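You operate a simulated robot arm through the tools that you are given. There is no shell and no other tool. Be economical: measure what you need, move in short steps, check, and stop when the job is done.

Carry out the task below with a simulated two-armed robot. There is one attempt and no reset: what you move stays moved.

## Task
Dose the black wafer once and spin it at 3000 rpm.
Fine: arm over the chuck for the dose, then parked; lid shut for the whole run.

The check looks at the end state, three seconds after you hand in, the way a careful person would. Anything else that was tipped, shoved, dropped, spilled or broken makes it a failure. A push-on lid holds only when it is set on centred and level and pressed home; a screw cap is set on level and turned clockwise until tight.

## Robot
Two 7-joint arms with two-finger parallel grippers on one trunk, on a base that drives. Base frame: it is fixed to the floor where the robot stands at the start and does not move with it; the origin is under the middle of the robot, x ahead of it, y to its left, z up; the surface under the hand at the start is at about z = 90. Units: cm, degrees, N and s.
The left shoulder is at the start at [6.9, 17.1, 125.4], the right one opposite. With the tool pointing down near the work surface each hand reaches from about 30 to 84 cm from the robot's upright axis, wherever it stands, measured 20 degrees to its own side. Places, roughly: dosing arm [70, -20, 110]; dosing button [70, -20, 100]; hot plate knob [70, 0, 90]; hot plate switch [70, 10, 90]; speed knob [50, -20, 100]; spin coater lid [70, -40, 120]; yellow vacuum switch [40, -30, 90]. Payload 4.4 kg a hand.
The TCP of each hand is the grasp point between the finger pads, 2.3 cm short of the fingertips. In the tool frame z runs along the fingers and y along their closing line. The gripper opens to 9.4 cm. The fingers are 3.8 cm wide and 1 cm thick; the gripper's body (5.4 by 9.6 cm) begins 3.9 cm behind the TCP.
Orientation is told as [roll, pitch, yaw] about the base's x, y, z axes, in that order, counted from this pose: with the fingers straight down and closing along the base's y, the tool's x points along the base's -x, its y along +y and its z along -z.

## Interface
- The arms move only by the tool play_rows. It takes "left_deltas", "right_deltas" or both (then of equal length, played together; a hand with none holds still); each is a list of rows, each a list of 6 numbers: the shift along the tool's x, y, z in units of 20 mm (1.0 is 20 mm), then the turn, a rotation vector about the tool's x, y, z in units of 6 degrees (1.0 is 6 degrees). In form: [[dx, dy, dz, ax, ay, az], ...]. A call has 1 to 8 rows; each row shifts and turns the commanded pose from where the row before left it, along the tool's axes as they then stand. "left_fingers" and "right_fingers" are, for a hand that has rows, the opening, from 0 (shut) to 1 (fully open), set as the call begins (left out, the last holds). A call with a number of a shift or a turn outside -1 to 1 is refused whole. Each row takes 0.2 s and may step no farther than 5 cm and 8.6 degrees from the row before; otherwise, or with a gripper value out of range, the whole call is refused. Where a pose cannot be reached the arm comes as near as it can. A force on the tool above 90 N (or 10 N above the force at the start of the call, whichever is more), or a blocked arm, ends the call early, and 0.2 s more pass. Each finger travels about 7.2 cm/s and halts on what it meets, pressing with about 29 N; the grip force reading is that of the motor and also rises with nothing between the fingers. The clock runs only during rows and for 0.2 s after the last one: add rows that do not move to give the fingers time. It gives the time, the measured TCP pose, the force on the tool (base axes), the opening and the grip force at its end, in the units of the frame above (readings bear some noise), with the torque about the TCP (base axes, N m) and any sound that the robot's microphone picked up.
- Cameras (640 x 400 px; columns grow to the right, rows downward): "scene" is now at [16.26, -4.31, 142.89]; the picture's right is [-0.46, -0.89, 0.00], its down [-0.26, 0.13, -0.96] and it looks along [0.85, -0.44, -0.29] (base axes); focal length 214 px, centre (320, 200). "left" rides on the left gripper at [8.7, -1.6, -7.5] in its tool frame; the picture's right is [0.18, 0.98, 0.00], its down [-0.58, 0.11, -0.81] and it looks along [-0.79, 0.15, 0.59] (tool axes); focal length 243 px, centre (320, 200). "right" rides on the right gripper at [8.6, 1.6, -7.4] in its tool frame; the picture's right is [-0.18, 0.98, 0.00], its down [-0.58, -0.11, -0.81] and it looks along [-0.79, -0.15, 0.59] (tool axes); focal length 243 px, centre (320, 200).
- snapshot(camera): a new picture of that camera. No time passes.
- slide_trunk(by): slides the trunk up (or, below 0, down) by that many cm; the arms and the scene camera ride with it, the base frame stays. It gives what a move gives, with no picture.
- drive_base(legs): drives the robot by 1 to 6 legs, each [ahead, left, turn to the left] in cm, cm and degrees, along the robot's own axes; the way and the turn of a leg run together, so that a leg with both is an arc; at most 150 cm and 180 degrees a leg. The arms and the cameras ride along, it lands a little off, and it stops where it bumps. It gives what a move gives.
- head_to(pan, tilt): turns the head with the scene camera to pan (to the left, within 80 degrees either way) and tilt (down, from -29 to 69), counted from straight ahead of the robot. It gives what a move gives.
- probe_pixels(camera, pixels): for up to 12 pixels [column, row] of the newest picture of that camera ("zoom" is the newest enlarged one), the place [x, y, z] in the base frame of the surface seen there, good to about 0.2 cm. No time passes.
- enlarge(camera, box): a new picture of the part [left, top, right, bottom] of that camera's present view, enlarged. No time passes.
- close_job(): hands the job in; it is judged then, once.

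Go step by step. Measure first, check grasps and placings, and put right what went wrong. The budget is 80 turns and 62 pictures, counting those below and the enlarged ones. Unless the task says otherwise, let go and move clear before handing in, and close with one line.

The tools are called after "Emit:" as a command line: name --argument value ..., lists and objects as JSON in quotes. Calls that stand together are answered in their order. play_rows: Moves the arms, as the interface text tells. Its arguments: {"type":"object","properties":{"left_deltas":{"type":"array"},"left_fingers":{"type":"number"},"right_deltas":{"type":"array"},"right_fingers":{"type":"number"}},"required":[]} The other tools are called the same way: slide_trunk (by) slides the trunk up or down; drive_base (legs) drives the base; head_to (pan, tilt) turns the head that bears the scene camera; snapshot (camera) takes a picture; probe_pixels (camera, pixels) gives the place of the surface under pixels of a picture; enlarge (camera, box) takes an enlarged picture of a part of a camera's view; close_job () hands the job in.

At the start:

```text
time_s: 0.0
left_position: [49.17, 2.57, 157.51]
left_tool_rot: [0.0, 0.0, 0.1]
left_contact_force: [0.1, -0.6, 0.0]
left_ft_torque: [-0.02, 0.01, -0.01]
left_gripper_width: 9.41
left_gripper_force: 0.1
right_position: [33.37, -31.55, 144.98]
right_tool_rot: [0.1, 0.0, 0.0]
right_contact_force: [-0.7, 0.1, -0.1]
right_ft_torque: [0.01, 0.01, 0.02]
right_gripper_width: 9.4
right_gripper_force: 0.1
trunk travel left (down, up): [-26.5, 12.4]
robot x, y, heading: [0.34, 0.05, 0.0]
head pan, tilt: [-27.6, 16.8]
```

scene: 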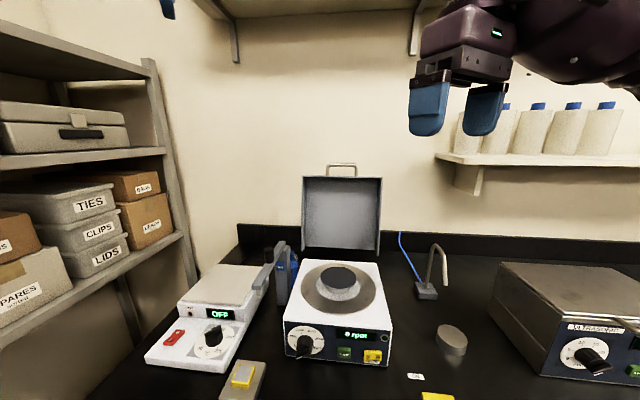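
right: 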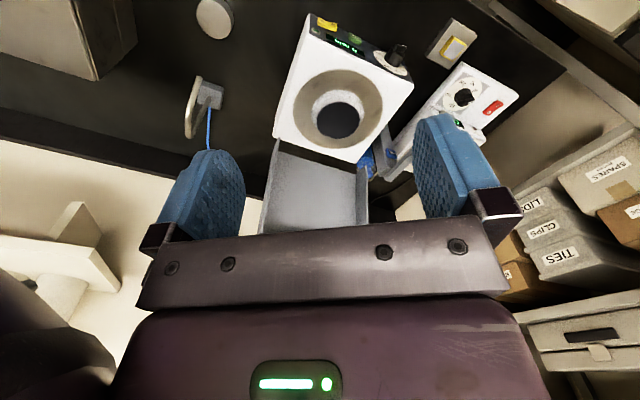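
left: 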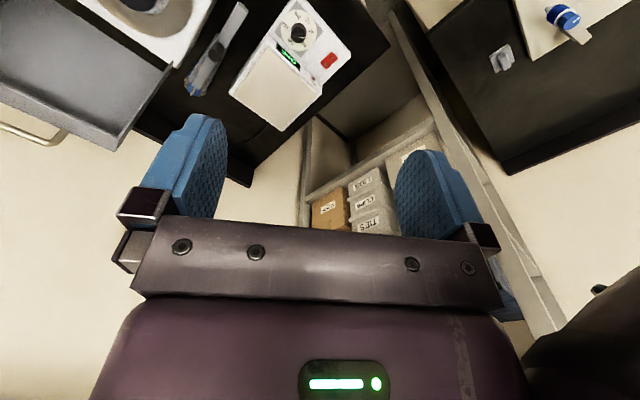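

The scene shows the spin coater with its lid open (about 340,210), the black wafer on the chuck (340,280), the dosing arm near (280,265), and the panel at (345,345). I'll enlarge these to measure them.

Emit:
enlarge --camera "scene" --box '[220, 230, 460, 400]'

Emit:
enlarge --camera "right" --box '[260, 0, 540, 190]'

```text
2.35 times, centred on (340, 315) of scene
```

zoom: 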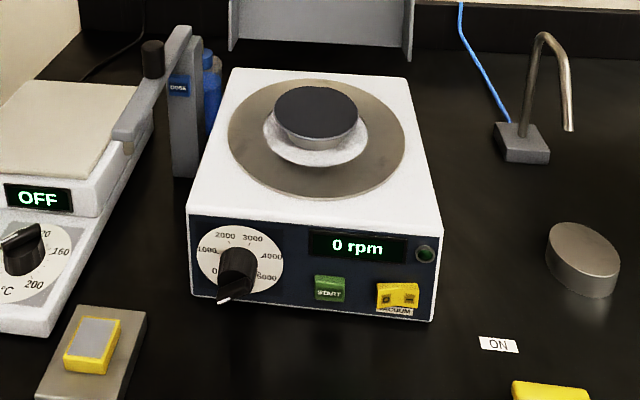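

```text
2.11 times, centred on (400, 95) of right
```

zoom: 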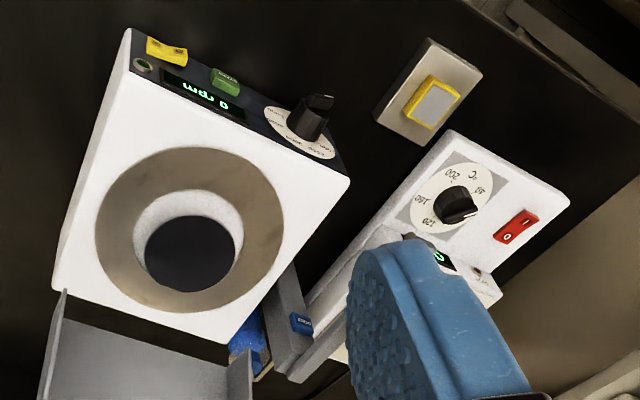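

The yellow vacuum switch sits just below the scene frame, beside the "ON" label. I'll tilt the head down to bring it into view.

Emit:
head_to --pan -25 --tilt 40

Emit:
snapshot --camera "scene"

Emit:
enlarge --camera "scene" --box '[210, 90, 450, 240]'

Emit:
enlarge --camera "scene" --box '[290, 200, 490, 325]'

```text
time_s: 0.9
left_position: [49.06, 2.55, 157.54]
left_tool_rot: [-0.1, 0.1, 0.2]
left_contact_force: [0.0, -0.1, 0.3]
left_ft_torque: [0.03, -0.02, 0.01]
left_gripper_width: 9.43
left_gripper_force: 0.0
right_position: [33.34, -31.59, 144.97]
right_tool_rot: [0.0, 0.0, -0.1]
right_contact_force: [0.7, -0.1, 0.3]
right_ft_torque: [-0.03, 0.02, -0.01]
right_gripper_width: 9.37
right_gripper_force: 0.0
trunk travel left (down, up): [-26.5, 12.4]
robot x, y, heading: [0.21, -0.09, 0.2]
head pan, tilt: [-25.0, 40.0]
```

```text
56 pictures are left
```

scene: 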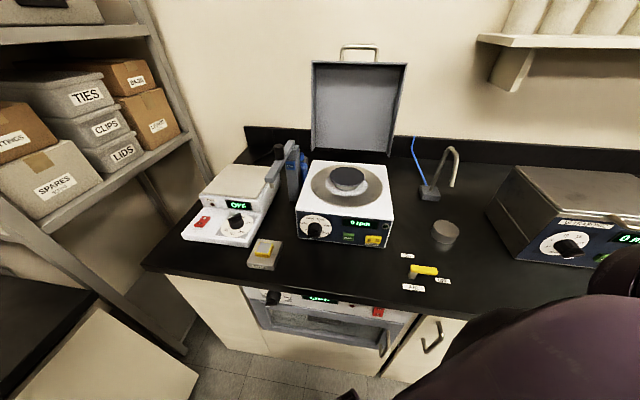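

```text
2.67 times, centred on (330, 165) of scene
```

zoom: 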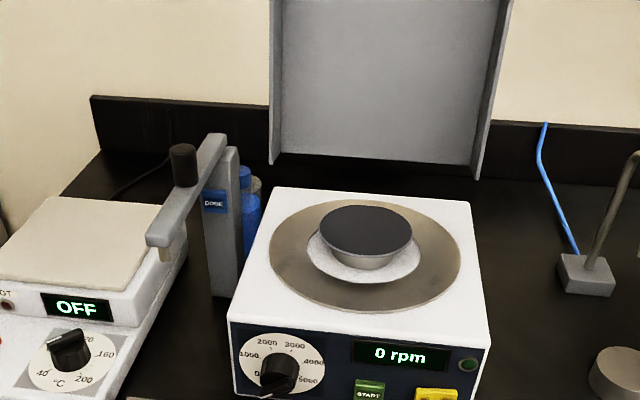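

```text
3.20 times, centred on (390, 262) of scene
```

zoom: 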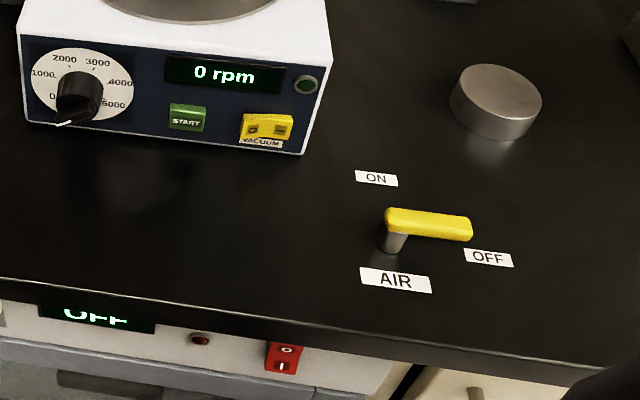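

The layout is clear now: the dosing arm is parked to the left with a black knob and a DOSE button on its post. The panel has the speed knob, START, and a VACUUM rocker, and there is a separate AIR valve. I'll probe the key points.

Emit:
enlarge --camera "scene" --box '[250, 130, 410, 260]'

Emit:
probe_pixels --camera "scene" --pixels '[[278, 148], [290, 160], [270, 180], [348, 178], [373, 47], [314, 228], [349, 237], [374, 240], [365, 227], [425, 269], [298, 207], [391, 217]]'

```text
3.08 times, centred on (330, 195) of scene
```

zoom: 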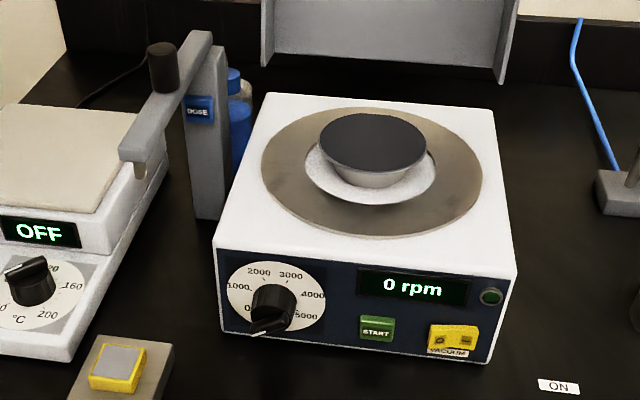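

```text
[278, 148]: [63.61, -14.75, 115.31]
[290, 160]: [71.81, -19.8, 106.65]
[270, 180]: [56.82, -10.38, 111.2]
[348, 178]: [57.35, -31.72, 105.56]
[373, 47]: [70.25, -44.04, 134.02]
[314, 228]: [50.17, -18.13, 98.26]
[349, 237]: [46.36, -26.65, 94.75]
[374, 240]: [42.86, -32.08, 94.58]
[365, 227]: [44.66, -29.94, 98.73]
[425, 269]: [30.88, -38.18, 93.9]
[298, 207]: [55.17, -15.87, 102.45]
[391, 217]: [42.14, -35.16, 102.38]
```

The coater faces the robot at a yaw of about -34°. I need a closer look at the vacuum rocker's marks, the knob pointer and the DOSE button.

Emit:
enlarge --camera "scene" --box '[295, 210, 395, 255]'

Emit:
probe_pixels --camera "zoom" --pixels '[[113, 112], [90, 140], [60, 160], [345, 170], [460, 190], [545, 190], [500, 185], [80, 30], [165, 40], [230, 100], [25, 135], [215, 158]]'

Emit:
enlarge --camera "scene" --box '[250, 130, 330, 190]'

Emit:
probe_pixels --camera "zoom" --pixels '[[230, 120], [225, 60], [220, 200], [310, 120], [180, 350], [322, 250], [350, 210], [130, 320], [190, 300], [340, 50], [290, 50], [165, 390]]'

```text
6.40 times, centred on (345, 232) of scene
```

zoom: 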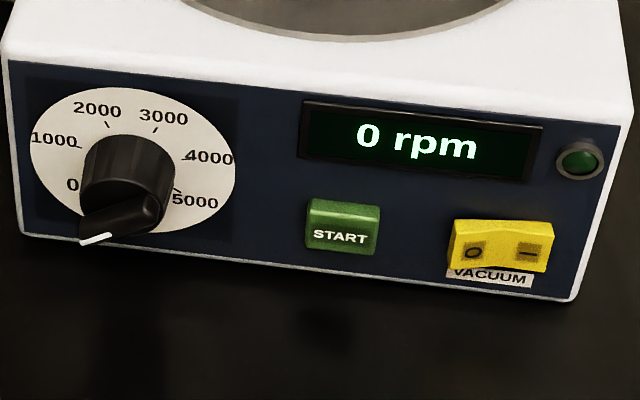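

```text
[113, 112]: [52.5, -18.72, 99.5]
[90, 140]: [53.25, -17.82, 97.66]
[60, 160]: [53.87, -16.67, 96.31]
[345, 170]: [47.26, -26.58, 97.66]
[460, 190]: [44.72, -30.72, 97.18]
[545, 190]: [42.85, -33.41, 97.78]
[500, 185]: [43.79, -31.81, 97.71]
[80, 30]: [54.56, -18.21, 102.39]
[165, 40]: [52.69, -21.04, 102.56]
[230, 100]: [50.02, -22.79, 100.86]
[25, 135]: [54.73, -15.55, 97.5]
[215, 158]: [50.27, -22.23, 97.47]
```

```text
6.67 times, centred on (290, 160) of scene
```

zoom: 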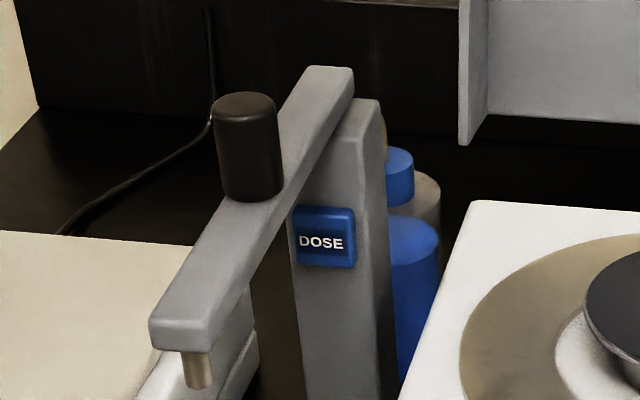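

```text
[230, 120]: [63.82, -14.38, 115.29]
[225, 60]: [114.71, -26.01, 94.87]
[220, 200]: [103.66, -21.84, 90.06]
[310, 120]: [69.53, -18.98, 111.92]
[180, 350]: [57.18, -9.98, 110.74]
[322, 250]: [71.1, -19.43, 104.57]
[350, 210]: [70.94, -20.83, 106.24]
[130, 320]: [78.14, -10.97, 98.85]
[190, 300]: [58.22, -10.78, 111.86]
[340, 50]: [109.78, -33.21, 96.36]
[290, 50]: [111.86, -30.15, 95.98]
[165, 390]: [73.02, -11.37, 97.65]
```

The vacuum rocker's "I" side is on the right, near (42.4,-32.8,94.6). I'll start lowering the right hand with its fingers shut, yawing it toward the coater's facing.

Emit:
play_rows --right_deltas '[[0, 0, 1, 0, 0, 0.708], [0, 0, 1, 0, 0, 0.708], [0, 0, 1, 0, 0, 0.708], [0, 0, 1, 0, 0, 0.708], [0, 0, 1, 0, 0, 0.708], [0, 0, 1, 0, 0, 0.708], [0, 0, 1, 0, 0, 0.708], [0, 0, 1, 0, 0, 0.708]]' --right_fingers 0

Emit:
play_rows --right_deltas '[[0, 0, 1, 0, -0.833, 0], [0, 0, 1, 0, -0.833, 0], [0, 0, 1, 0, -0.833, 0], [0, 0, 1, 0, -0.833, 0], [0, 0, 1, 0, -0.833, 0], [0, 0, 1, 0, -0.833, 0], [0, 0, 0, 0, -0.833, 0], [0, 0, 0, 0, -0.833, 0]]'

```text
time_s: 2.7
left_position: [49.07, 2.52, 157.42]
left_tool_rot: [-0.1, 0.0, 0.1]
left_contact_force: [0.0, 0.2, -0.5]
left_ft_torque: [0.0, 0.0, -0.02]
left_gripper_width: 9.43
left_gripper_force: 0.0
right_position: [33.43, -31.53, 128.98]
right_tool_rot: [0.1, -0.1, -34.1]
right_contact_force: [-0.8, 0.1, -0.3]
right_ft_torque: [0.04, -0.01, 0.04]
right_gripper_width: 0.0
right_gripper_force: 28.6
trunk travel left (down, up): [-26.5, 12.4]
robot x, y, heading: [0.05, -0.01, -0.0]
head pan, tilt: [-25.0, 40.0]
```

```text
time_s: 4.7
left_position: [49.1, 2.48, 157.43]
left_tool_rot: [-0.1, 0.0, 0.1]
left_contact_force: [0.3, -0.5, -0.7]
left_ft_torque: [0.0, -0.01, 0.03]
left_gripper_width: 9.39
left_gripper_force: 0.1
right_position: [38.33, -30.78, 131.46]
right_tool_rot: [9.8, -41.9, -36.1]
right_contact_force: [0.5, 0.1, 0.2]
right_ft_torque: [0.02, -0.01, -0.01]
right_gripper_width: 0.0
right_gripper_force: 28.7
right hand out of reach, approached as far as the arm can: row 2, 3, 4, 5, 6, 7, 8
trunk travel left (down, up): [-26.5, 12.4]
robot x, y, heading: [0.14, -0.23, -0.0]
head pan, tilt: [-25.0, 40.0]
stopped in row 8 (right hand): the arm was blocked; the commanded pose is now the measured one
```

The wrist is too close to the shoulder for a forward-tilted tool. I'll back the base up 22 cm to give it room.

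Emit:
drive_base --legs '[[-22, 0, 0]]'

Emit:
play_rows --right_deltas '[[0, 0, 0, 0, 0, 0], [-0.5, 0, 1, 0, 0, 0], [-0.5, 0, 1, 0, 0, 0], [-0.5, 0, 1, 0, 0, 0]]'

```text
time_s: 6.3
left_position: [27.44, 2.39, 157.48]
left_tool_rot: [-0.1, 0.1, 0.1]
left_contact_force: [0.4, 0.3, 0.1]
left_ft_torque: [0.03, 0.03, -0.02]
left_gripper_width: 9.4
left_gripper_force: 0.0
right_position: [16.52, -30.73, 131.49]
right_tool_rot: [9.6, -42.0, -36.2]
right_contact_force: [0.0, 0.8, 0.6]
right_ft_torque: [0.01, 0.03, 0.0]
right_gripper_width: 0.03
right_gripper_force: 29.1
trunk travel left (down, up): [-26.5, 12.4]
robot x, y, heading: [-21.72, -0.02, -0.3]
head pan, tilt: [-25.0, 40.0]
```

```text
time_s: 7.3
left_position: [27.47, 2.34, 157.51]
left_tool_rot: [-0.1, 0.1, 0.1]
left_contact_force: [-0.1, -0.3, 1.0]
left_ft_torque: [0.01, 0.0, 0.01]
left_gripper_width: 9.4
left_gripper_force: 0.1
right_position: [22.25, -33.67, 129.03]
right_tool_rot: [9.7, -42.1, -36.2]
right_contact_force: [-0.2, 0.2, -0.6]
right_ft_torque: [0.01, 0.02, 0.0]
right_gripper_width: 0.0
right_gripper_force: 29.7
trunk travel left (down, up): [-26.5, 12.4]
robot x, y, heading: [-21.41, 0.15, -0.3]
head pan, tilt: [-25.0, 40.0]
```

The arm moves freely now. I'll take out the roll and continue toward the pre-press pose.

Emit:
play_rows --right_deltas '[[0, 0, 0, 0.8, 0, 0], [0, 0, 0, 0.8, 0, 0], [0.5, 0.8, 1, 0, 0, 0], [0.5, 0.8, 1, 0, 0, 0], [0.5, 0.8, 1, 0, 0, 0], [0.5, 0.8, 1, 0, 0, 0], [0.5, 0.8, 1, 0, 0, 0], [0.5, 0.8, 1, 0, 0, 0]]'

```text
time_s: 9.2
left_position: [27.65, 2.47, 157.5]
left_tool_rot: [-0.2, 0.1, -0.1]
left_contact_force: [-0.4, -0.5, 0.2]
left_ft_torque: [0.03, 0.02, -0.03]
left_gripper_width: 9.39
left_gripper_force: 0.1
right_position: [30.73, -27.87, 116.12]
right_tool_rot: [0.3, -41.9, -36.1]
right_contact_force: [0.2, -0.3, -0.1]
right_ft_torque: [0.0, 0.02, -0.02]
right_gripper_width: 0.0
right_gripper_force: 28.5
trunk travel left (down, up): [-26.5, 12.4]
robot x, y, heading: [-21.67, 0.24, -0.2]
head pan, tilt: [-25.0, 40.0]
```

The roll is corrected. I'll descend most of the remaining way and then look.

Emit:
play_rows --right_deltas '[[0.57, 0.15, 0.98, 0, 0, 0], [0.57, 0.15, 0.98, 0, 0, 0], [0.57, 0.15, 0.98, 0, 0, 0], [0.57, 0.15, 0.98, 0, 0, 0], [0.57, 0.15, 0.98, 0, 0, 0], [0.57, 0.15, 0.98, 0, 0, 0], [0.57, 0.15, 0.98, 0, 0, 0], [0.57, 0.15, 0.98, 0, 0, 0]]'

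Emit:
snapshot --camera "scene"

Emit:
snapshot --camera "right"

```text
time_s: 10.9
left_position: [27.47, 2.36, 157.54]
left_tool_rot: [0.1, 0.0, 0.0]
left_contact_force: [-0.8, -0.1, 0.7]
left_ft_torque: [0.04, -0.05, 0.01]
left_gripper_width: 9.39
left_gripper_force: 0.0
right_position: [31.37, -34.02, 104.36]
right_tool_rot: [0.2, -42.0, -36.2]
right_contact_force: [0.3, -0.4, 0.0]
right_ft_torque: [-0.01, 0.0, -0.03]
right_gripper_width: 0.01
right_gripper_force: 28.7
right hand out of reach, approached as far as the arm can: row 3, 4, 5, 6, 7, 8
trunk travel left (down, up): [-26.5, 12.4]
robot x, y, heading: [-21.53, 0.2, -0.3]
head pan, tilt: [-25.0, 40.0]
```

```text
50 pictures are left
```

scene: 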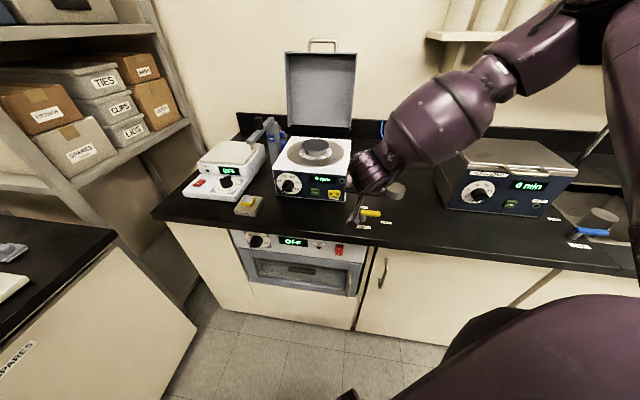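

```text
49 pictures are left
```

right: 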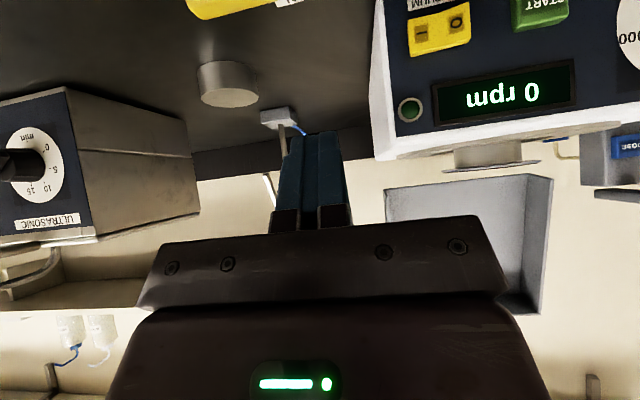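

The right arm reaches a wrist limit because the shoulder is high. I'll raise the hand straight up and then lower the trunk so the forearm lies flatter.

Emit:
play_rows --right_deltas '[[-0.87, 0, -0.97, 0, 0, 0], [-0.87, 0, -0.97, 0, 0, 0], [-0.87, 0, -0.97, 0, 0, 0], [-0.87, 0, -0.97, 0, 0, 0], [-0.87, 0, -0.97, 0, 0, 0], [-0.87, 0, -0.97, 0, 0, 0], [-0.87, 0, -0.97, 0, 0, 0], [-0.87, 0, -0.97, 0, 0, 0]]'

Emit:
slide_trunk --by -22

```text
time_s: 12.8
left_position: [27.42, 2.4, 157.57]
left_tool_rot: [-0.2, 0.1, 0.1]
left_contact_force: [-0.4, -1.2, -0.2]
left_ft_torque: [-0.03, -0.02, -0.01]
left_gripper_width: 9.4
left_gripper_force: 0.1
right_position: [31.3, -34.02, 125.21]
right_tool_rot: [0.1, -42.0, -36.3]
right_contact_force: [-1.2, 0.1, -0.3]
right_ft_torque: [0.0, 0.01, -0.02]
right_gripper_width: 0.01
right_gripper_force: 28.9
trunk travel left (down, up): [-26.5, 12.4]
robot x, y, heading: [-21.82, 0.15, 0.1]
head pan, tilt: [-25.0, 40.0]
```

```text
time_s: 15.1
left_position: [37.61, 2.37, 127.81]
left_tool_rot: [-0.3, 12.0, 0.0]
left_contact_force: [0.1, -0.8, 0.7]
left_ft_torque: [-0.01, -0.02, -0.01]
left_gripper_width: 9.41
left_gripper_force: 0.0
right_position: [34.67, -33.99, 95.42]
right_tool_rot: [-8.1, -31.9, -31.2]
right_contact_force: [-1.1, -0.3, 0.6]
right_ft_torque: [0.03, 0.04, 0.0]
right_gripper_width: 0.0
right_gripper_force: 29.6
trunk travel left (down, up): [-4.5, 34.4]
robot x, y, heading: [-21.2, -0.05, -0.2]
head pan, tilt: [-25.0, 40.0]
```

The slide lowered the hand by about 30 cm with a lean, so it is now at z 95. I'll check for clearance from the AIR lever.

Emit:
snapshot --camera "scene"

Emit:
enlarge --camera "right" --box '[100, 0, 540, 260]'

```text
48 pictures are left
```

scene: 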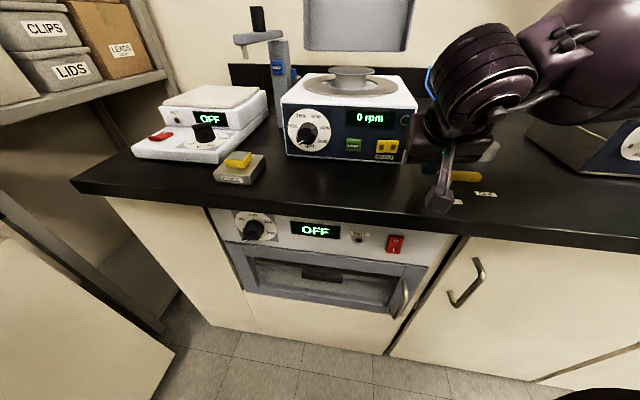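

```text
1.45 times, centred on (320, 130) of right
```

zoom: 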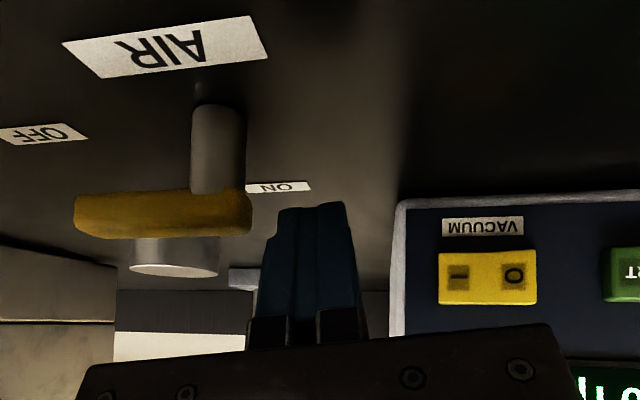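

The lever is untouched and still on OFF. I'll take out the roll, rise a little and move left in front of the VACUUM rocker.

Emit:
play_rows --right_deltas '[[-0.5, 0, -0.7, -0.66, 0, 0], [0, 0.5, 0, -0.66, 0, 0], [0.2, 0.9, -0.2, 0, 0, 0], [0.2, 0.9, -0.2, 0, 0, 0], [0.1, 0.5, -0.1, 0, 0, 0.4]]'

Emit:
enlarge --camera "right" --box '[100, 0, 540, 260]'

```text
time_s: 16.3
left_position: [37.79, 2.37, 127.52]
left_tool_rot: [-0.3, 12.3, 0.0]
left_contact_force: [-0.6, 0.0, -0.5]
left_ft_torque: [-0.03, -0.02, 0.0]
left_gripper_width: 9.36
left_gripper_force: 0.0
right_position: [36.77, -28.31, 97.22]
right_tool_rot: [1.1, -31.9, -33.9]
right_contact_force: [-0.4, 0.1, 0.2]
right_ft_torque: [-0.03, -0.02, -0.01]
right_gripper_width: 0.0
right_gripper_force: 29.4
trunk travel left (down, up): [-4.5, 34.4]
robot x, y, heading: [-22.21, 0.27, -0.0]
head pan, tilt: [-25.0, 40.0]
```

```text
1.45 times, centred on (320, 130) of right
```

zoom: 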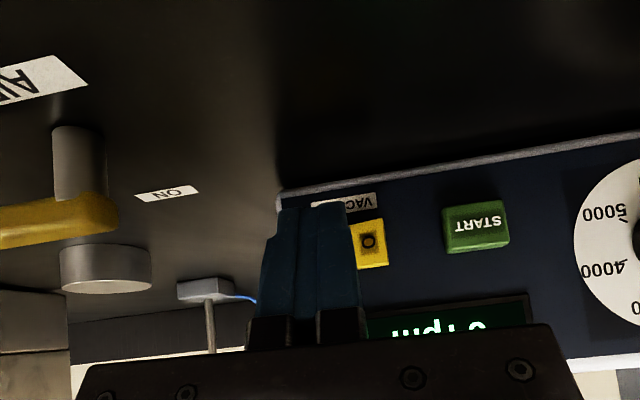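

The fingers now cover the I half. I'll probe the rocker and START from here to refine the positions.

Emit:
probe_pixels --camera "zoom" --pixels '[[368, 241], [380, 245], [372, 225], [370, 262], [475, 235], [475, 210], [372, 201], [310, 230], [600, 250]]'

```text
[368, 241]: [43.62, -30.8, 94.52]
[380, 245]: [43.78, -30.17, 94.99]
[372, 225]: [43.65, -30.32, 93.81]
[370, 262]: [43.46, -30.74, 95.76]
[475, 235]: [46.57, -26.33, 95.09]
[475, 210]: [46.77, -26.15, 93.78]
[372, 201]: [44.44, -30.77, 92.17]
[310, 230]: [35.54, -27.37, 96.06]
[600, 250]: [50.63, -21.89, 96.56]
```

The O mark is at (43.6,-30.8,94.5), so the I centre is about (42.4,-32.7,94.6). I'll align and press forward in small steps.

Emit:
play_rows --right_deltas '[[0.45, -0.3, 0.72, 0, 0, 0], [-0.424, 0, 0.265, 0, 0, 0], [-0.424, 0, 0.265, 0, 0, 0], [-0.424, 0, 0.265, 0, 0, 0], [-0.3, 0, 0.19, 0, 0, 0], [-0.17, 0, 0.106, 0, 0, 0], [-0.17, 0, 0.106, 0, 0, 0]]'

Emit:
enlarge --camera "right" --box '[100, 0, 540, 260]'

```text
time_s: 17.9
left_position: [37.66, 2.49, 127.75]
left_tool_rot: [-0.5, 12.1, 0.0]
left_contact_force: [-0.7, 0.1, 0.5]
left_ft_torque: [-0.01, -0.01, 0.03]
left_gripper_width: 9.38
left_gripper_force: 0.1
right_position: [39.87, -31.26, 95.57]
right_tool_rot: [1.0, -31.6, -33.9]
right_contact_force: [-20.5, 12.0, -2.6]
right_ft_torque: [0.34, 0.16, 0.07]
right_gripper_width: 0.02
right_gripper_force: 28.9
trunk travel left (down, up): [-4.5, 34.4]
robot x, y, heading: [-21.88, 0.19, -0.3]
head pan, tilt: [-25.0, 40.0]
```

```text
1.45 times, centred on (320, 130) of right
```

zoom: 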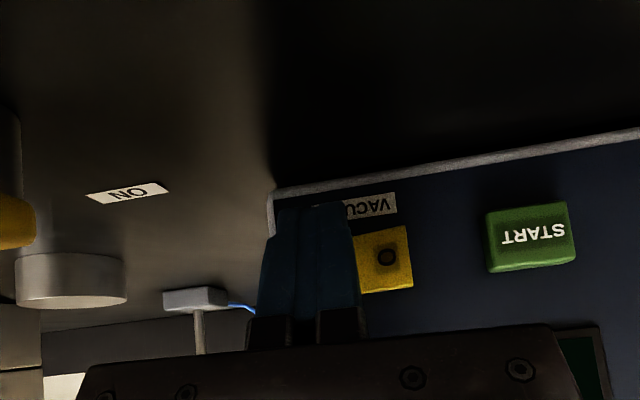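

There was about 24 N of contact but no sound reported. I'll back off and look at the rocker and the indicator LED.

Emit:
play_rows --right_deltas '[[0.8, 0, -0.5, 0, 0, 0], [0.8, 0.8, -0.5, 0, 0, 0]]'

Emit:
enlarge --camera "scene" --box '[270, 60, 470, 190]'

```text
time_s: 18.5
left_position: [37.77, 2.53, 127.69]
left_tool_rot: [-0.3, 12.0, 0.1]
left_contact_force: [0.3, 0.7, 0.3]
left_ft_torque: [0.01, -0.01, 0.0]
left_gripper_width: 9.42
left_gripper_force: 0.0
right_position: [38.05, -27.93, 95.56]
right_tool_rot: [1.2, -31.8, -34.0]
right_contact_force: [-0.8, -0.1, 0.0]
right_ft_torque: [0.01, 0.03, 0.01]
right_gripper_width: 0.01
right_gripper_force: 29.0
trunk travel left (down, up): [-4.5, 34.4]
robot x, y, heading: [-21.85, -0.05, -0.1]
head pan, tilt: [-25.0, 40.0]
```

```text
3.08 times, centred on (370, 125) of scene
```

zoom: 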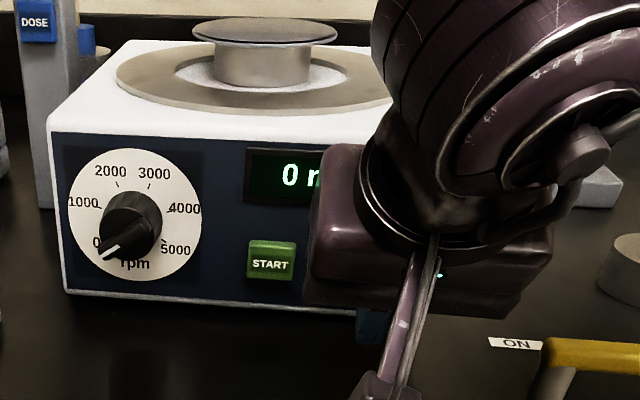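

The hand blocks the scene view, so I'll use the right camera for the rocker.

Emit:
enlarge --camera "right" --box '[200, 60, 480, 240]'

```text
2.22 times, centred on (340, 150) of right
```

zoom: 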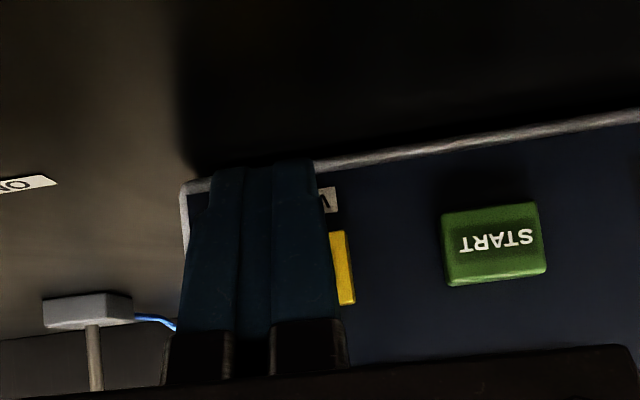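

The fingers still cover the rocker. I'll move further left and back.

Emit:
play_rows --right_deltas '[[0.6, 0.9, -0.6, 0, 0, 0], [0.6, 0.9, -0.6, 0, 0, 0], [0, 0.9, -0.4, 0, 0, 0]]'

Emit:
enlarge --camera "right" --box '[100, 0, 540, 260]'

```text
time_s: 19.3
left_position: [37.78, 2.43, 127.53]
left_tool_rot: [-0.4, 12.1, 0.2]
left_contact_force: [0.6, -0.3, -0.1]
left_ft_torque: [0.01, -0.03, -0.02]
left_gripper_width: 9.42
left_gripper_force: 0.0
right_position: [37.72, -21.56, 97.13]
right_tool_rot: [1.1, -31.9, -33.9]
right_contact_force: [0.0, -0.6, 0.4]
right_ft_torque: [-0.01, -0.02, -0.07]
right_gripper_width: 0.0
right_gripper_force: 28.9
trunk travel left (down, up): [-4.5, 34.4]
robot x, y, heading: [-21.63, 0.42, -0.1]
head pan, tilt: [-25.0, 40.0]
```

```text
1.45 times, centred on (320, 130) of right
```

zoom: 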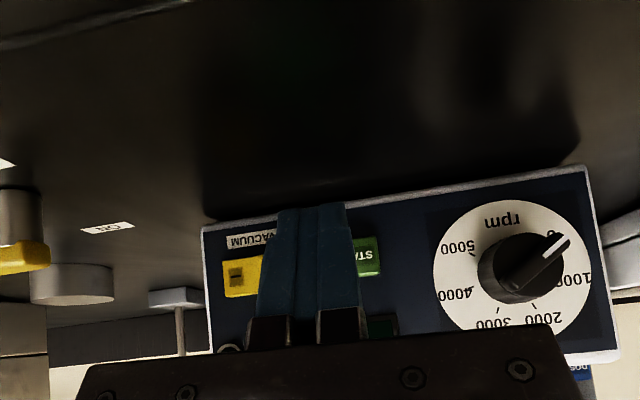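

I need a closer view of the rocker and LED at about (160,200) in the right camera.

Emit:
enlarge --camera "right" --box '[220, 130, 380, 250]'

Emit:
enlarge --camera "scene" --box '[340, 90, 440, 170]'

```text
3.33 times, centred on (300, 190) of right
```

zoom: 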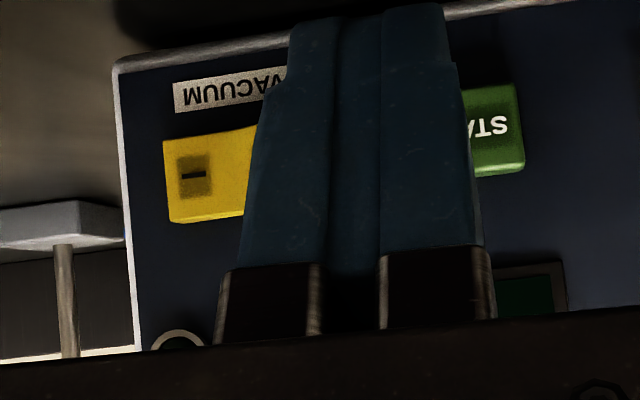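

```text
5.00 times, centred on (390, 130) of scene
```

zoom: 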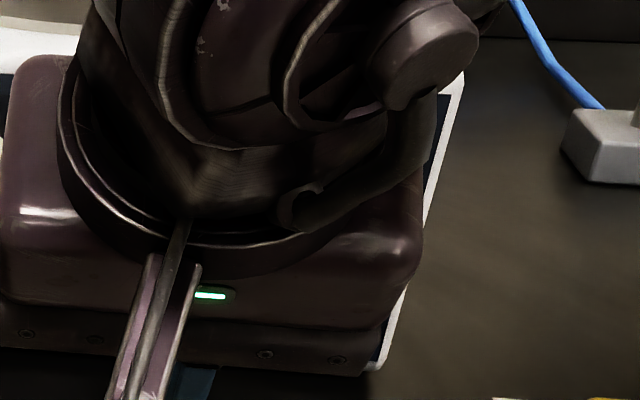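

Still inconclusive. I'll shift left about 7 cm and back, which heads toward the knob anyway and should clear the view.

Emit:
play_rows --right_deltas '[[0.6, 0.9, -0.5, 0, 0, 0], [0.6, 0.9, -0.5, 0, 0, 0], [0.6, 0.9, -0.5, 0, 0, 0], [0, 0.9, -0.4, 0, 0, 0]]'

Emit:
enlarge --camera "right" --box '[180, 110, 400, 250]'

```text
time_s: 20.3
left_position: [37.86, 2.31, 127.45]
left_tool_rot: [-0.3, 12.2, 0.0]
left_contact_force: [1.0, -0.4, 0.3]
left_ft_torque: [-0.03, -0.02, 0.0]
left_gripper_width: 9.4
left_gripper_force: 0.0
right_position: [37.29, -13.55, 98.2]
right_tool_rot: [1.3, -31.7, -34.2]
right_contact_force: [-0.7, -0.5, -0.5]
right_ft_torque: [-0.01, 0.0, -0.01]
right_gripper_width: 0.0
right_gripper_force: 28.1
right hand out of reach, approached as far as the arm can: row 4
trunk travel left (down, up): [-4.5, 34.4]
robot x, y, heading: [-21.29, -0.19, 0.1]
head pan, tilt: [-25.0, 40.0]
```

```text
2.86 times, centred on (290, 180) of right
```

zoom: 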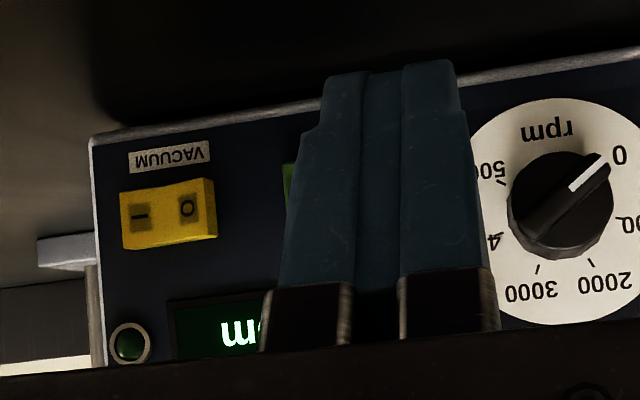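

The LED at (130,342) still looks dark. I'll probe both rocker halves to see which side is pressed in.

Emit:
probe_pixels --camera "zoom" --pixels '[[130, 215], [140, 215], [155, 215], [170, 215], [180, 212], [195, 210], [205, 210], [120, 265], [200, 255], [240, 200]]'

Emit:
enlarge --camera "right" --box '[205, 155, 275, 245]'

```text
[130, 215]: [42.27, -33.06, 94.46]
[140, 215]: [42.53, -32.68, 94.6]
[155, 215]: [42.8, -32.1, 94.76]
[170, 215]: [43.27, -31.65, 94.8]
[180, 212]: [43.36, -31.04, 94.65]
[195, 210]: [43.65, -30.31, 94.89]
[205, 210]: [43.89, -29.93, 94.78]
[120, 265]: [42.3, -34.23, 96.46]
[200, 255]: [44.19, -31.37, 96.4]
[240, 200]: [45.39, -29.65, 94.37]
```

```text
4.44 times, centred on (240, 200) of right
```

zoom: 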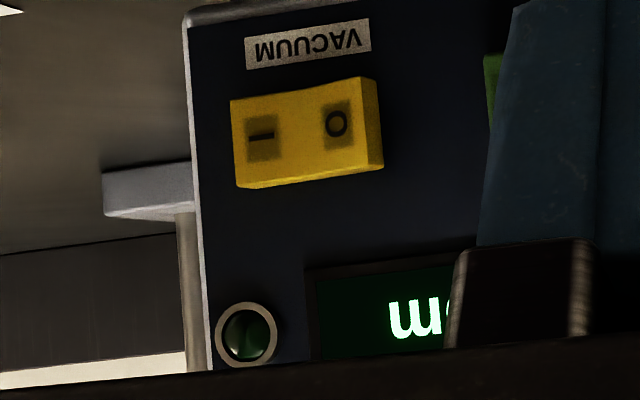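

The I half is recessed about 0.4 cm relative to O, and readings before and after the press match, so the vacuum may already have been on. To learn the convention, I'll compare with the hot plate's red switch, whose display reads OFF.

Emit:
enlarge --camera "scene" --box '[130, 110, 200, 160]'

Emit:
enlarge --camera "scene" --box '[340, 210, 420, 270]'

```text
8.00 times, centred on (165, 135) of scene
```

zoom: 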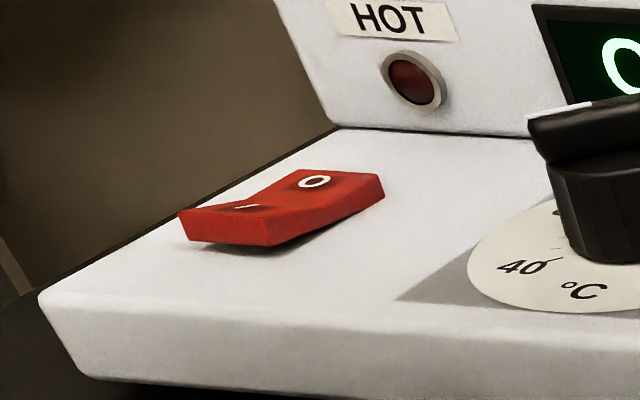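

```text
6.67 times, centred on (380, 240) of scene
```

zoom: 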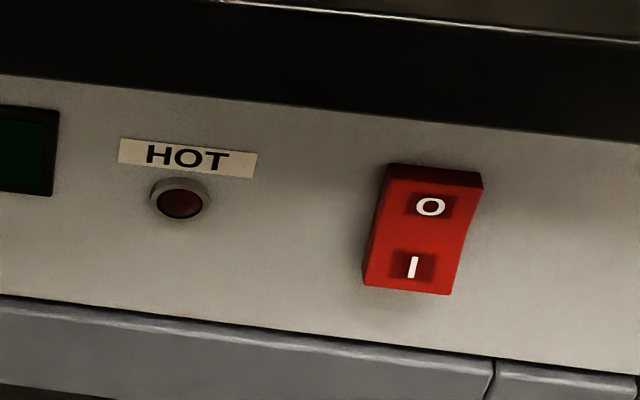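

On the OFF hot plate the I half is raised, so I recessed means ON. I'll check the vacuum rocker and LED from the scene camera now.

Emit:
enlarge --camera "scene" --box '[330, 90, 430, 170]'

```text
5.00 times, centred on (380, 130) of scene
```

zoom: 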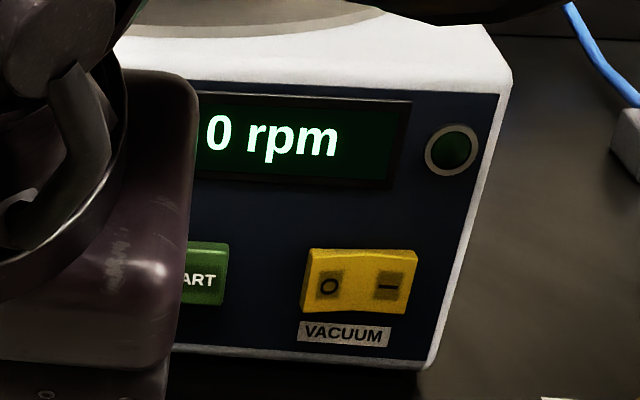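

Emit:
probe_pixels --camera "zoom" --pixels '[[315, 280], [325, 270], [340, 300], [350, 280], [360, 280], [375, 280], [390, 275], [400, 300], [408, 280], [270, 290], [430, 290]]'

```text
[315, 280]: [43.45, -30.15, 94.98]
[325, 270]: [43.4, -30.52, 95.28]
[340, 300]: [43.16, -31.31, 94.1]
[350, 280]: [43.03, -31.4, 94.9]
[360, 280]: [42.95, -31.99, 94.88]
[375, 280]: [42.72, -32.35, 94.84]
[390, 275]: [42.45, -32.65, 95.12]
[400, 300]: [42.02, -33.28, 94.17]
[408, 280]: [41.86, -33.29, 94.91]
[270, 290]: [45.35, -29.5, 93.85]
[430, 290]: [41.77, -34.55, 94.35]
```

The I half lies flat and recessed while O stands out, both before and after my touch. That means the vacuum was already ON, and my press on an already-pressed I changed nothing. Next is the speed knob, which needs a horizontal tool, so I'll raise the right hand and probe floor and table clearances before turning the base.

Emit:
play_rows --right_deltas '[[-0.5, 0, -1, 0, 0, 0], [-0.6, 0, -1, 0, 0, 0], [-0.6, 0, -1, 0, 0, 0], [-0.6, 0, -1, 0, 0, 0], [-0.6, 0, -1, 0, 0, 0], [-0.6, 0, -1, 0, 0, 0], [-0.6, 0, -1, 0, 0, 0], [-0.6, 0, -1, 0, 0, 0]]' --right_fingers 0.3

Emit:
probe_pixels --camera "scene" --pixels '[[170, 355], [100, 375], [20, 250], [80, 185], [345, 215], [600, 240], [158, 330], [250, 168]]'

```text
time_s: 22.1
left_position: [37.76, 2.3, 127.52]
left_tool_rot: [-0.3, 12.2, 0.0]
left_contact_force: [0.5, -0.7, -0.2]
left_ft_torque: [0.01, 0.03, -0.02]
left_gripper_width: 9.38
left_gripper_force: 0.0
right_position: [36.68, -13.57, 116.68]
right_tool_rot: [1.1, -31.7, -34.0]
right_contact_force: [-0.9, 0.5, 0.6]
right_ft_torque: [0.01, 0.01, 0.02]
right_gripper_width: 2.83
right_gripper_force: 0.1
trunk travel left (down, up): [-4.5, 34.4]
robot x, y, heading: [-21.53, 0.3, -0.4]
head pan, tilt: [-25.0, 40.0]
```

```text
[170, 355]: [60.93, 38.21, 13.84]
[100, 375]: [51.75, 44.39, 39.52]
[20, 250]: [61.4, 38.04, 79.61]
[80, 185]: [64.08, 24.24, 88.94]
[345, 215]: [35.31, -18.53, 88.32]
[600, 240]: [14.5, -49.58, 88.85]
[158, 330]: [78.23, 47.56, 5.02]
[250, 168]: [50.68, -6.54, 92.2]
```

The table and coater share the -34° heading and there is plenty of floor room. I'll turn the base to face them squarely and sidestep left so the left hand can work on the knob.

Emit:
drive_base --legs '[[0, 0, -34], [-2.4, 15.2, 0]]'

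Emit:
head_to --pan 0 --tilt 25

Emit:
snapshot --camera "scene"

```text
time_s: 25.7
left_position: [35.47, -17.32, 127.57]
left_tool_rot: [-0.2, 12.2, -34.1]
left_contact_force: [0.0, 0.1, -0.5]
left_ft_torque: [-0.01, -0.02, -0.04]
left_gripper_width: 9.41
left_gripper_force: 0.1
right_position: [25.71, -29.94, 116.8]
right_tool_rot: [1.1, -31.7, -68.1]
right_contact_force: [0.1, 0.0, -0.4]
right_ft_torque: [-0.02, -0.01, -0.01]
right_gripper_width: 2.8
right_gripper_force: 0.1
trunk travel left (down, up): [-4.5, 34.4]
robot x, y, heading: [-14.89, 14.32, -34.2]
head pan, tilt: [-25.0, 40.0]
```

```text
time_s: 26.6
left_position: [35.53, -17.38, 127.62]
left_tool_rot: [-0.3, 12.2, -34.0]
left_contact_force: [0.1, -0.5, -0.1]
left_ft_torque: [-0.01, -0.01, 0.01]
left_gripper_width: 9.39
left_gripper_force: 0.0
right_position: [25.63, -30.01, 116.76]
right_tool_rot: [1.1, -31.9, -67.9]
right_contact_force: [0.5, -0.7, 0.4]
right_ft_torque: [0.01, 0.02, 0.0]
right_gripper_width: 2.83
right_gripper_force: 0.1
trunk travel left (down, up): [-4.5, 34.4]
robot x, y, heading: [-14.95, 13.59, -34.1]
head pan, tilt: [0.0, 25.0]
```

```text
34 pictures are left
```

scene: 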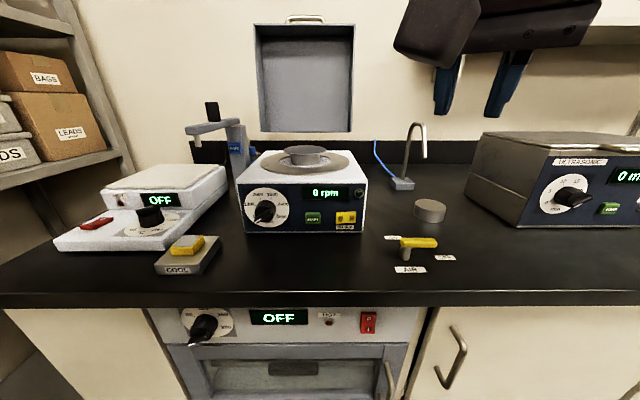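

Base is facing the coater squarely. I'll use the left hand for the knob and first tilt it toward horizontal in free air at z 127 to see whether the arm allows it.

Emit:
play_rows --left_deltas '[[0, 0.235, 0, 0, -1, 0], [0, 0.235, 0, 0, -1, 0], [0, 0.235, 0, 0, -1, 0], [0, 0.235, 0, 0, -1, 0], [0, 0.235, 0, 0, -1, 0], [0, 0.235, 0, 0, -1, 0], [0, 0.235, 0, 0, -1, 0], [0, 0.235, 0, 0, -1, 0]]' --left_fingers 0.4

Emit:
play_rows --left_deltas '[[0, 0.235, 0, 0, -1, 0], [0, 0.235, 0, 0, -1, 0], [0, 0.235, 0, 0, -1, 0], [0, 0.235, 0, 0, -1, 0], [0, 0.235, 0, 0, -1, 0], [0, 0.235, 0, 0, -1, 0], [0, 0.235, 0, 0, -1, 0], [0, 0.235, 0, 0, -1, 0]]'

```text
time_s: 28.4
left_position: [37.55, -14.25, 127.43]
left_tool_rot: [-0.4, -35.9, -33.8]
left_contact_force: [0.0, 0.2, -0.2]
left_ft_torque: [0.0, -0.03, 0.02]
left_gripper_width: 3.75
left_gripper_force: 0.1
right_position: [25.63, -29.96, 116.76]
right_tool_rot: [1.1, -31.7, -68.0]
right_contact_force: [-0.3, 0.3, 0.4]
right_ft_torque: [0.0, -0.03, 0.0]
right_gripper_width: 2.82
right_gripper_force: 0.1
trunk travel left (down, up): [-4.5, 34.4]
robot x, y, heading: [-15.16, 13.96, -34.0]
head pan, tilt: [0.0, 25.0]
```

```text
time_s: 30.2
left_position: [39.76, -11.17, 127.56]
left_tool_rot: [-3.1, -83.9, -30.9]
left_contact_force: [0.5, -0.4, -1.2]
left_ft_torque: [0.02, 0.01, 0.02]
left_gripper_width: 3.76
left_gripper_force: 0.1
right_position: [25.78, -30.0, 116.74]
right_tool_rot: [1.0, -31.9, -68.0]
right_contact_force: [0.6, 0.3, 0.4]
right_ft_torque: [0.0, -0.01, 0.01]
right_gripper_width: 2.8
right_gripper_force: 0.0
trunk travel left (down, up): [-4.5, 34.4]
robot x, y, heading: [-15.0, 14.34, -33.6]
head pan, tilt: [0.0, 25.0]
```

The left hand reaches near-horizontal. Now I'll twist about the tool axis by +45° and finish the tilt.

Emit:
play_rows --left_deltas '[[0, 0, 0, 0, -1, 0], [0, 0, 0, 0, 0, 1], [0, 0, 0, 0, 0, 1], [0, 0, 0, 0, 0, 1], [0, 0, 0, 0, 0, 1], [0, 0, 0, 0, 0, 1], [0, 0, 0, 0, 0, 1], [0, 0, 0, 0, 0, 1.0]]'

Emit:
play_rows --left_deltas '[[0, 0, 0, 0, 1, 0.5], [0, 0, 0, 0, 1, 0], [0, 0, 0, 0, 1, 0], [0, 0, 0, 0, 1, 0]]'

Emit:
snapshot --camera "left"

```text
time_s: 32.0
left_position: [39.63, -11.21, 127.52]
left_tool_rot: [89.8, -48.2, -123.9]
left_contact_force: [-0.7, -0.4, -0.4]
left_ft_torque: [0.04, 0.0, 0.01]
left_gripper_width: 3.75
left_gripper_force: 0.0
right_position: [25.64, -30.03, 116.83]
right_tool_rot: [1.1, -31.8, -68.0]
right_contact_force: [0.6, -0.4, -0.1]
right_ft_torque: [0.0, -0.01, -0.04]
right_gripper_width: 2.82
right_gripper_force: 0.0
trunk travel left (down, up): [-4.5, 34.4]
robot x, y, heading: [-15.47, 13.89, -34.2]
head pan, tilt: [0.0, 25.0]
```

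```text
time_s: 33.0
left_position: [43.33, -11.94, 126.49]
left_tool_rot: [67.2, -40.4, -91.7]
left_contact_force: [0.2, -0.2, -0.1]
left_ft_torque: [-0.05, -0.02, 0.04]
left_gripper_width: 3.75
left_gripper_force: 0.1
left hand out of reach, approached as far as the arm can: row 3, 4
right_position: [25.75, -29.99, 116.7]
right_tool_rot: [1.1, -31.8, -68.0]
right_contact_force: [0.2, 0.6, 0.1]
right_ft_torque: [0.0, -0.02, 0.04]
right_gripper_width: 2.82
right_gripper_force: 0.1
trunk travel left (down, up): [-4.5, 34.4]
robot x, y, heading: [-15.05, 13.77, -34.2]
head pan, tilt: [0.0, 25.0]
```

```text
33 pictures are left
```

left: 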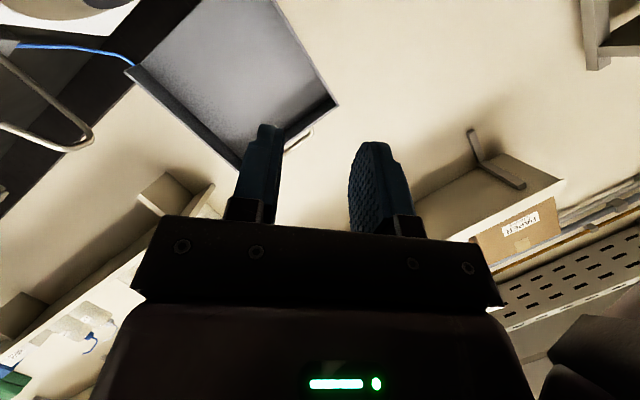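

The tool is now oriented as wanted (finger faces along the ridge direction), with only a small position lag. I'll measure the knob precisely from straight ahead.

Emit:
enlarge --camera "scene" --box '[235, 180, 305, 236]'

Emit:
probe_pixels --camera "scene" --pixels '[[264, 207], [266, 211], [260, 217], [248, 200], [248, 220], [286, 218], [284, 198], [273, 208]]'

```text
7.14 times, centred on (270, 208) of scene
```

zoom: 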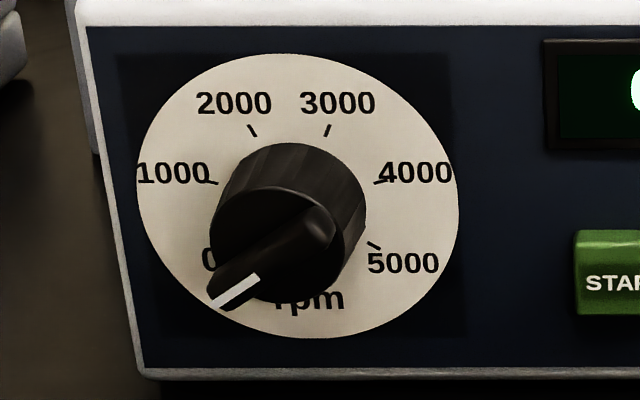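

```text
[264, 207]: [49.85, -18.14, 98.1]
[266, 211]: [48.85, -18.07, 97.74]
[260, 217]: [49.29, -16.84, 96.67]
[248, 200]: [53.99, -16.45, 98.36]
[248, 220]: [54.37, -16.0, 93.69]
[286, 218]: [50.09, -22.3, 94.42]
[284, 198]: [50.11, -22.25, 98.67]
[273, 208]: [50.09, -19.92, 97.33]
```

The knob axis is at about L=12.9, z=96.6 in the coater frame, with the ridge 1.2 cm wide standing 1.2 cm proud and pointing at 0. I'll probe the nearby COOL block for clearance and start lowering the hand.

Emit:
probe_pixels --camera "scene" --pixels '[[220, 240], [190, 272], [160, 262], [188, 240], [320, 297], [205, 258]]'

Emit:
play_rows --left_deltas '[[0, 0, 0, 0, -0.75, 0], [0, 0, 0, 0, -0.75, 0], [0.915, -0.99, 0.427, 0, 0, 0], [0.915, -0.99, 0.427, 0, 0, 0], [0.915, -0.99, 0.427, 0, 0, 0], [0.915, -0.99, 0.427, 0, 0, 0], [0.915, -0.99, 0.427, 0, 0, 0], [0.915, -0.99, 0.427, 0, 0, 0]]'

```text
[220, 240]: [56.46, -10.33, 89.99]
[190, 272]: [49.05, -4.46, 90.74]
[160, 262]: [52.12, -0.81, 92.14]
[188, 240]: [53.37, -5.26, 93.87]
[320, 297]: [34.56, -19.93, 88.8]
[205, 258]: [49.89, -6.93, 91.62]
```

```text
time_s: 34.8
left_position: [44.92, -13.12, 109.82]
left_tool_rot: [75.1, -43.3, -103.2]
left_contact_force: [-0.5, 0.1, 0.7]
left_ft_torque: [0.0, 0.0, 0.02]
left_gripper_width: 3.75
left_gripper_force: 0.1
right_position: [25.84, -30.1, 116.74]
right_tool_rot: [1.1, -31.8, -68.1]
right_contact_force: [-0.2, -1.2, -0.8]
right_ft_torque: [-0.02, 0.01, 0.0]
right_gripper_width: 2.81
right_gripper_force: 0.0
trunk travel left (down, up): [-4.5, 34.4]
robot x, y, heading: [-15.18, 14.12, -34.2]
head pan, tilt: [0.0, 25.0]
```

Clearances are fine: the block is at L≥22 and the hand stays below 18. I'll go to the pre-grasp pose in front of the knob.

Emit:
play_rows --left_deltas '[[0.71, -0.855, 0.05, 0, 0, 0], [0.71, -0.855, 0.05, 0, 0, 0], [0.71, -0.855, 0.05, 0, 0, 0], [0.71, -0.855, 0.05, 0, 0, 0], [0.71, -0.855, 0.05, 0, 0, 0], [0.71, -0.855, 0.05, 0, 0, 0]]'

Emit:
snapshot --camera "left"

Emit:
snapshot --camera "scene"

```text
time_s: 36.2
left_position: [43.04, -14.07, 96.69]
left_tool_rot: [75.0, -43.3, -103.1]
left_contact_force: [-0.8, 0.3, -0.5]
left_ft_torque: [-0.02, 0.0, 0.01]
left_gripper_width: 3.77
left_gripper_force: 0.2
left hand out of reach, approached as far as the arm can: row 2, 3
right_position: [25.56, -30.09, 116.72]
right_tool_rot: [1.0, -31.8, -68.0]
right_contact_force: [-0.1, -0.1, -0.4]
right_ft_torque: [0.01, 0.02, -0.01]
right_gripper_width: 2.81
right_gripper_force: 0.1
trunk travel left (down, up): [-4.5, 34.4]
robot x, y, heading: [-14.82, 13.72, -33.9]
head pan, tilt: [0.0, 25.0]
```

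```text
31 pictures are left
```

left: 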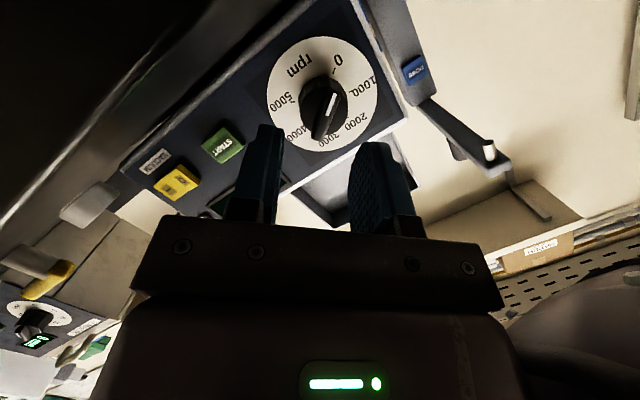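

```text
30 pictures are left
```

scene: 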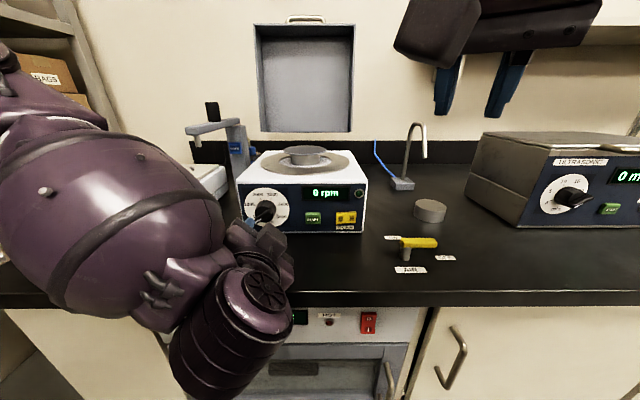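

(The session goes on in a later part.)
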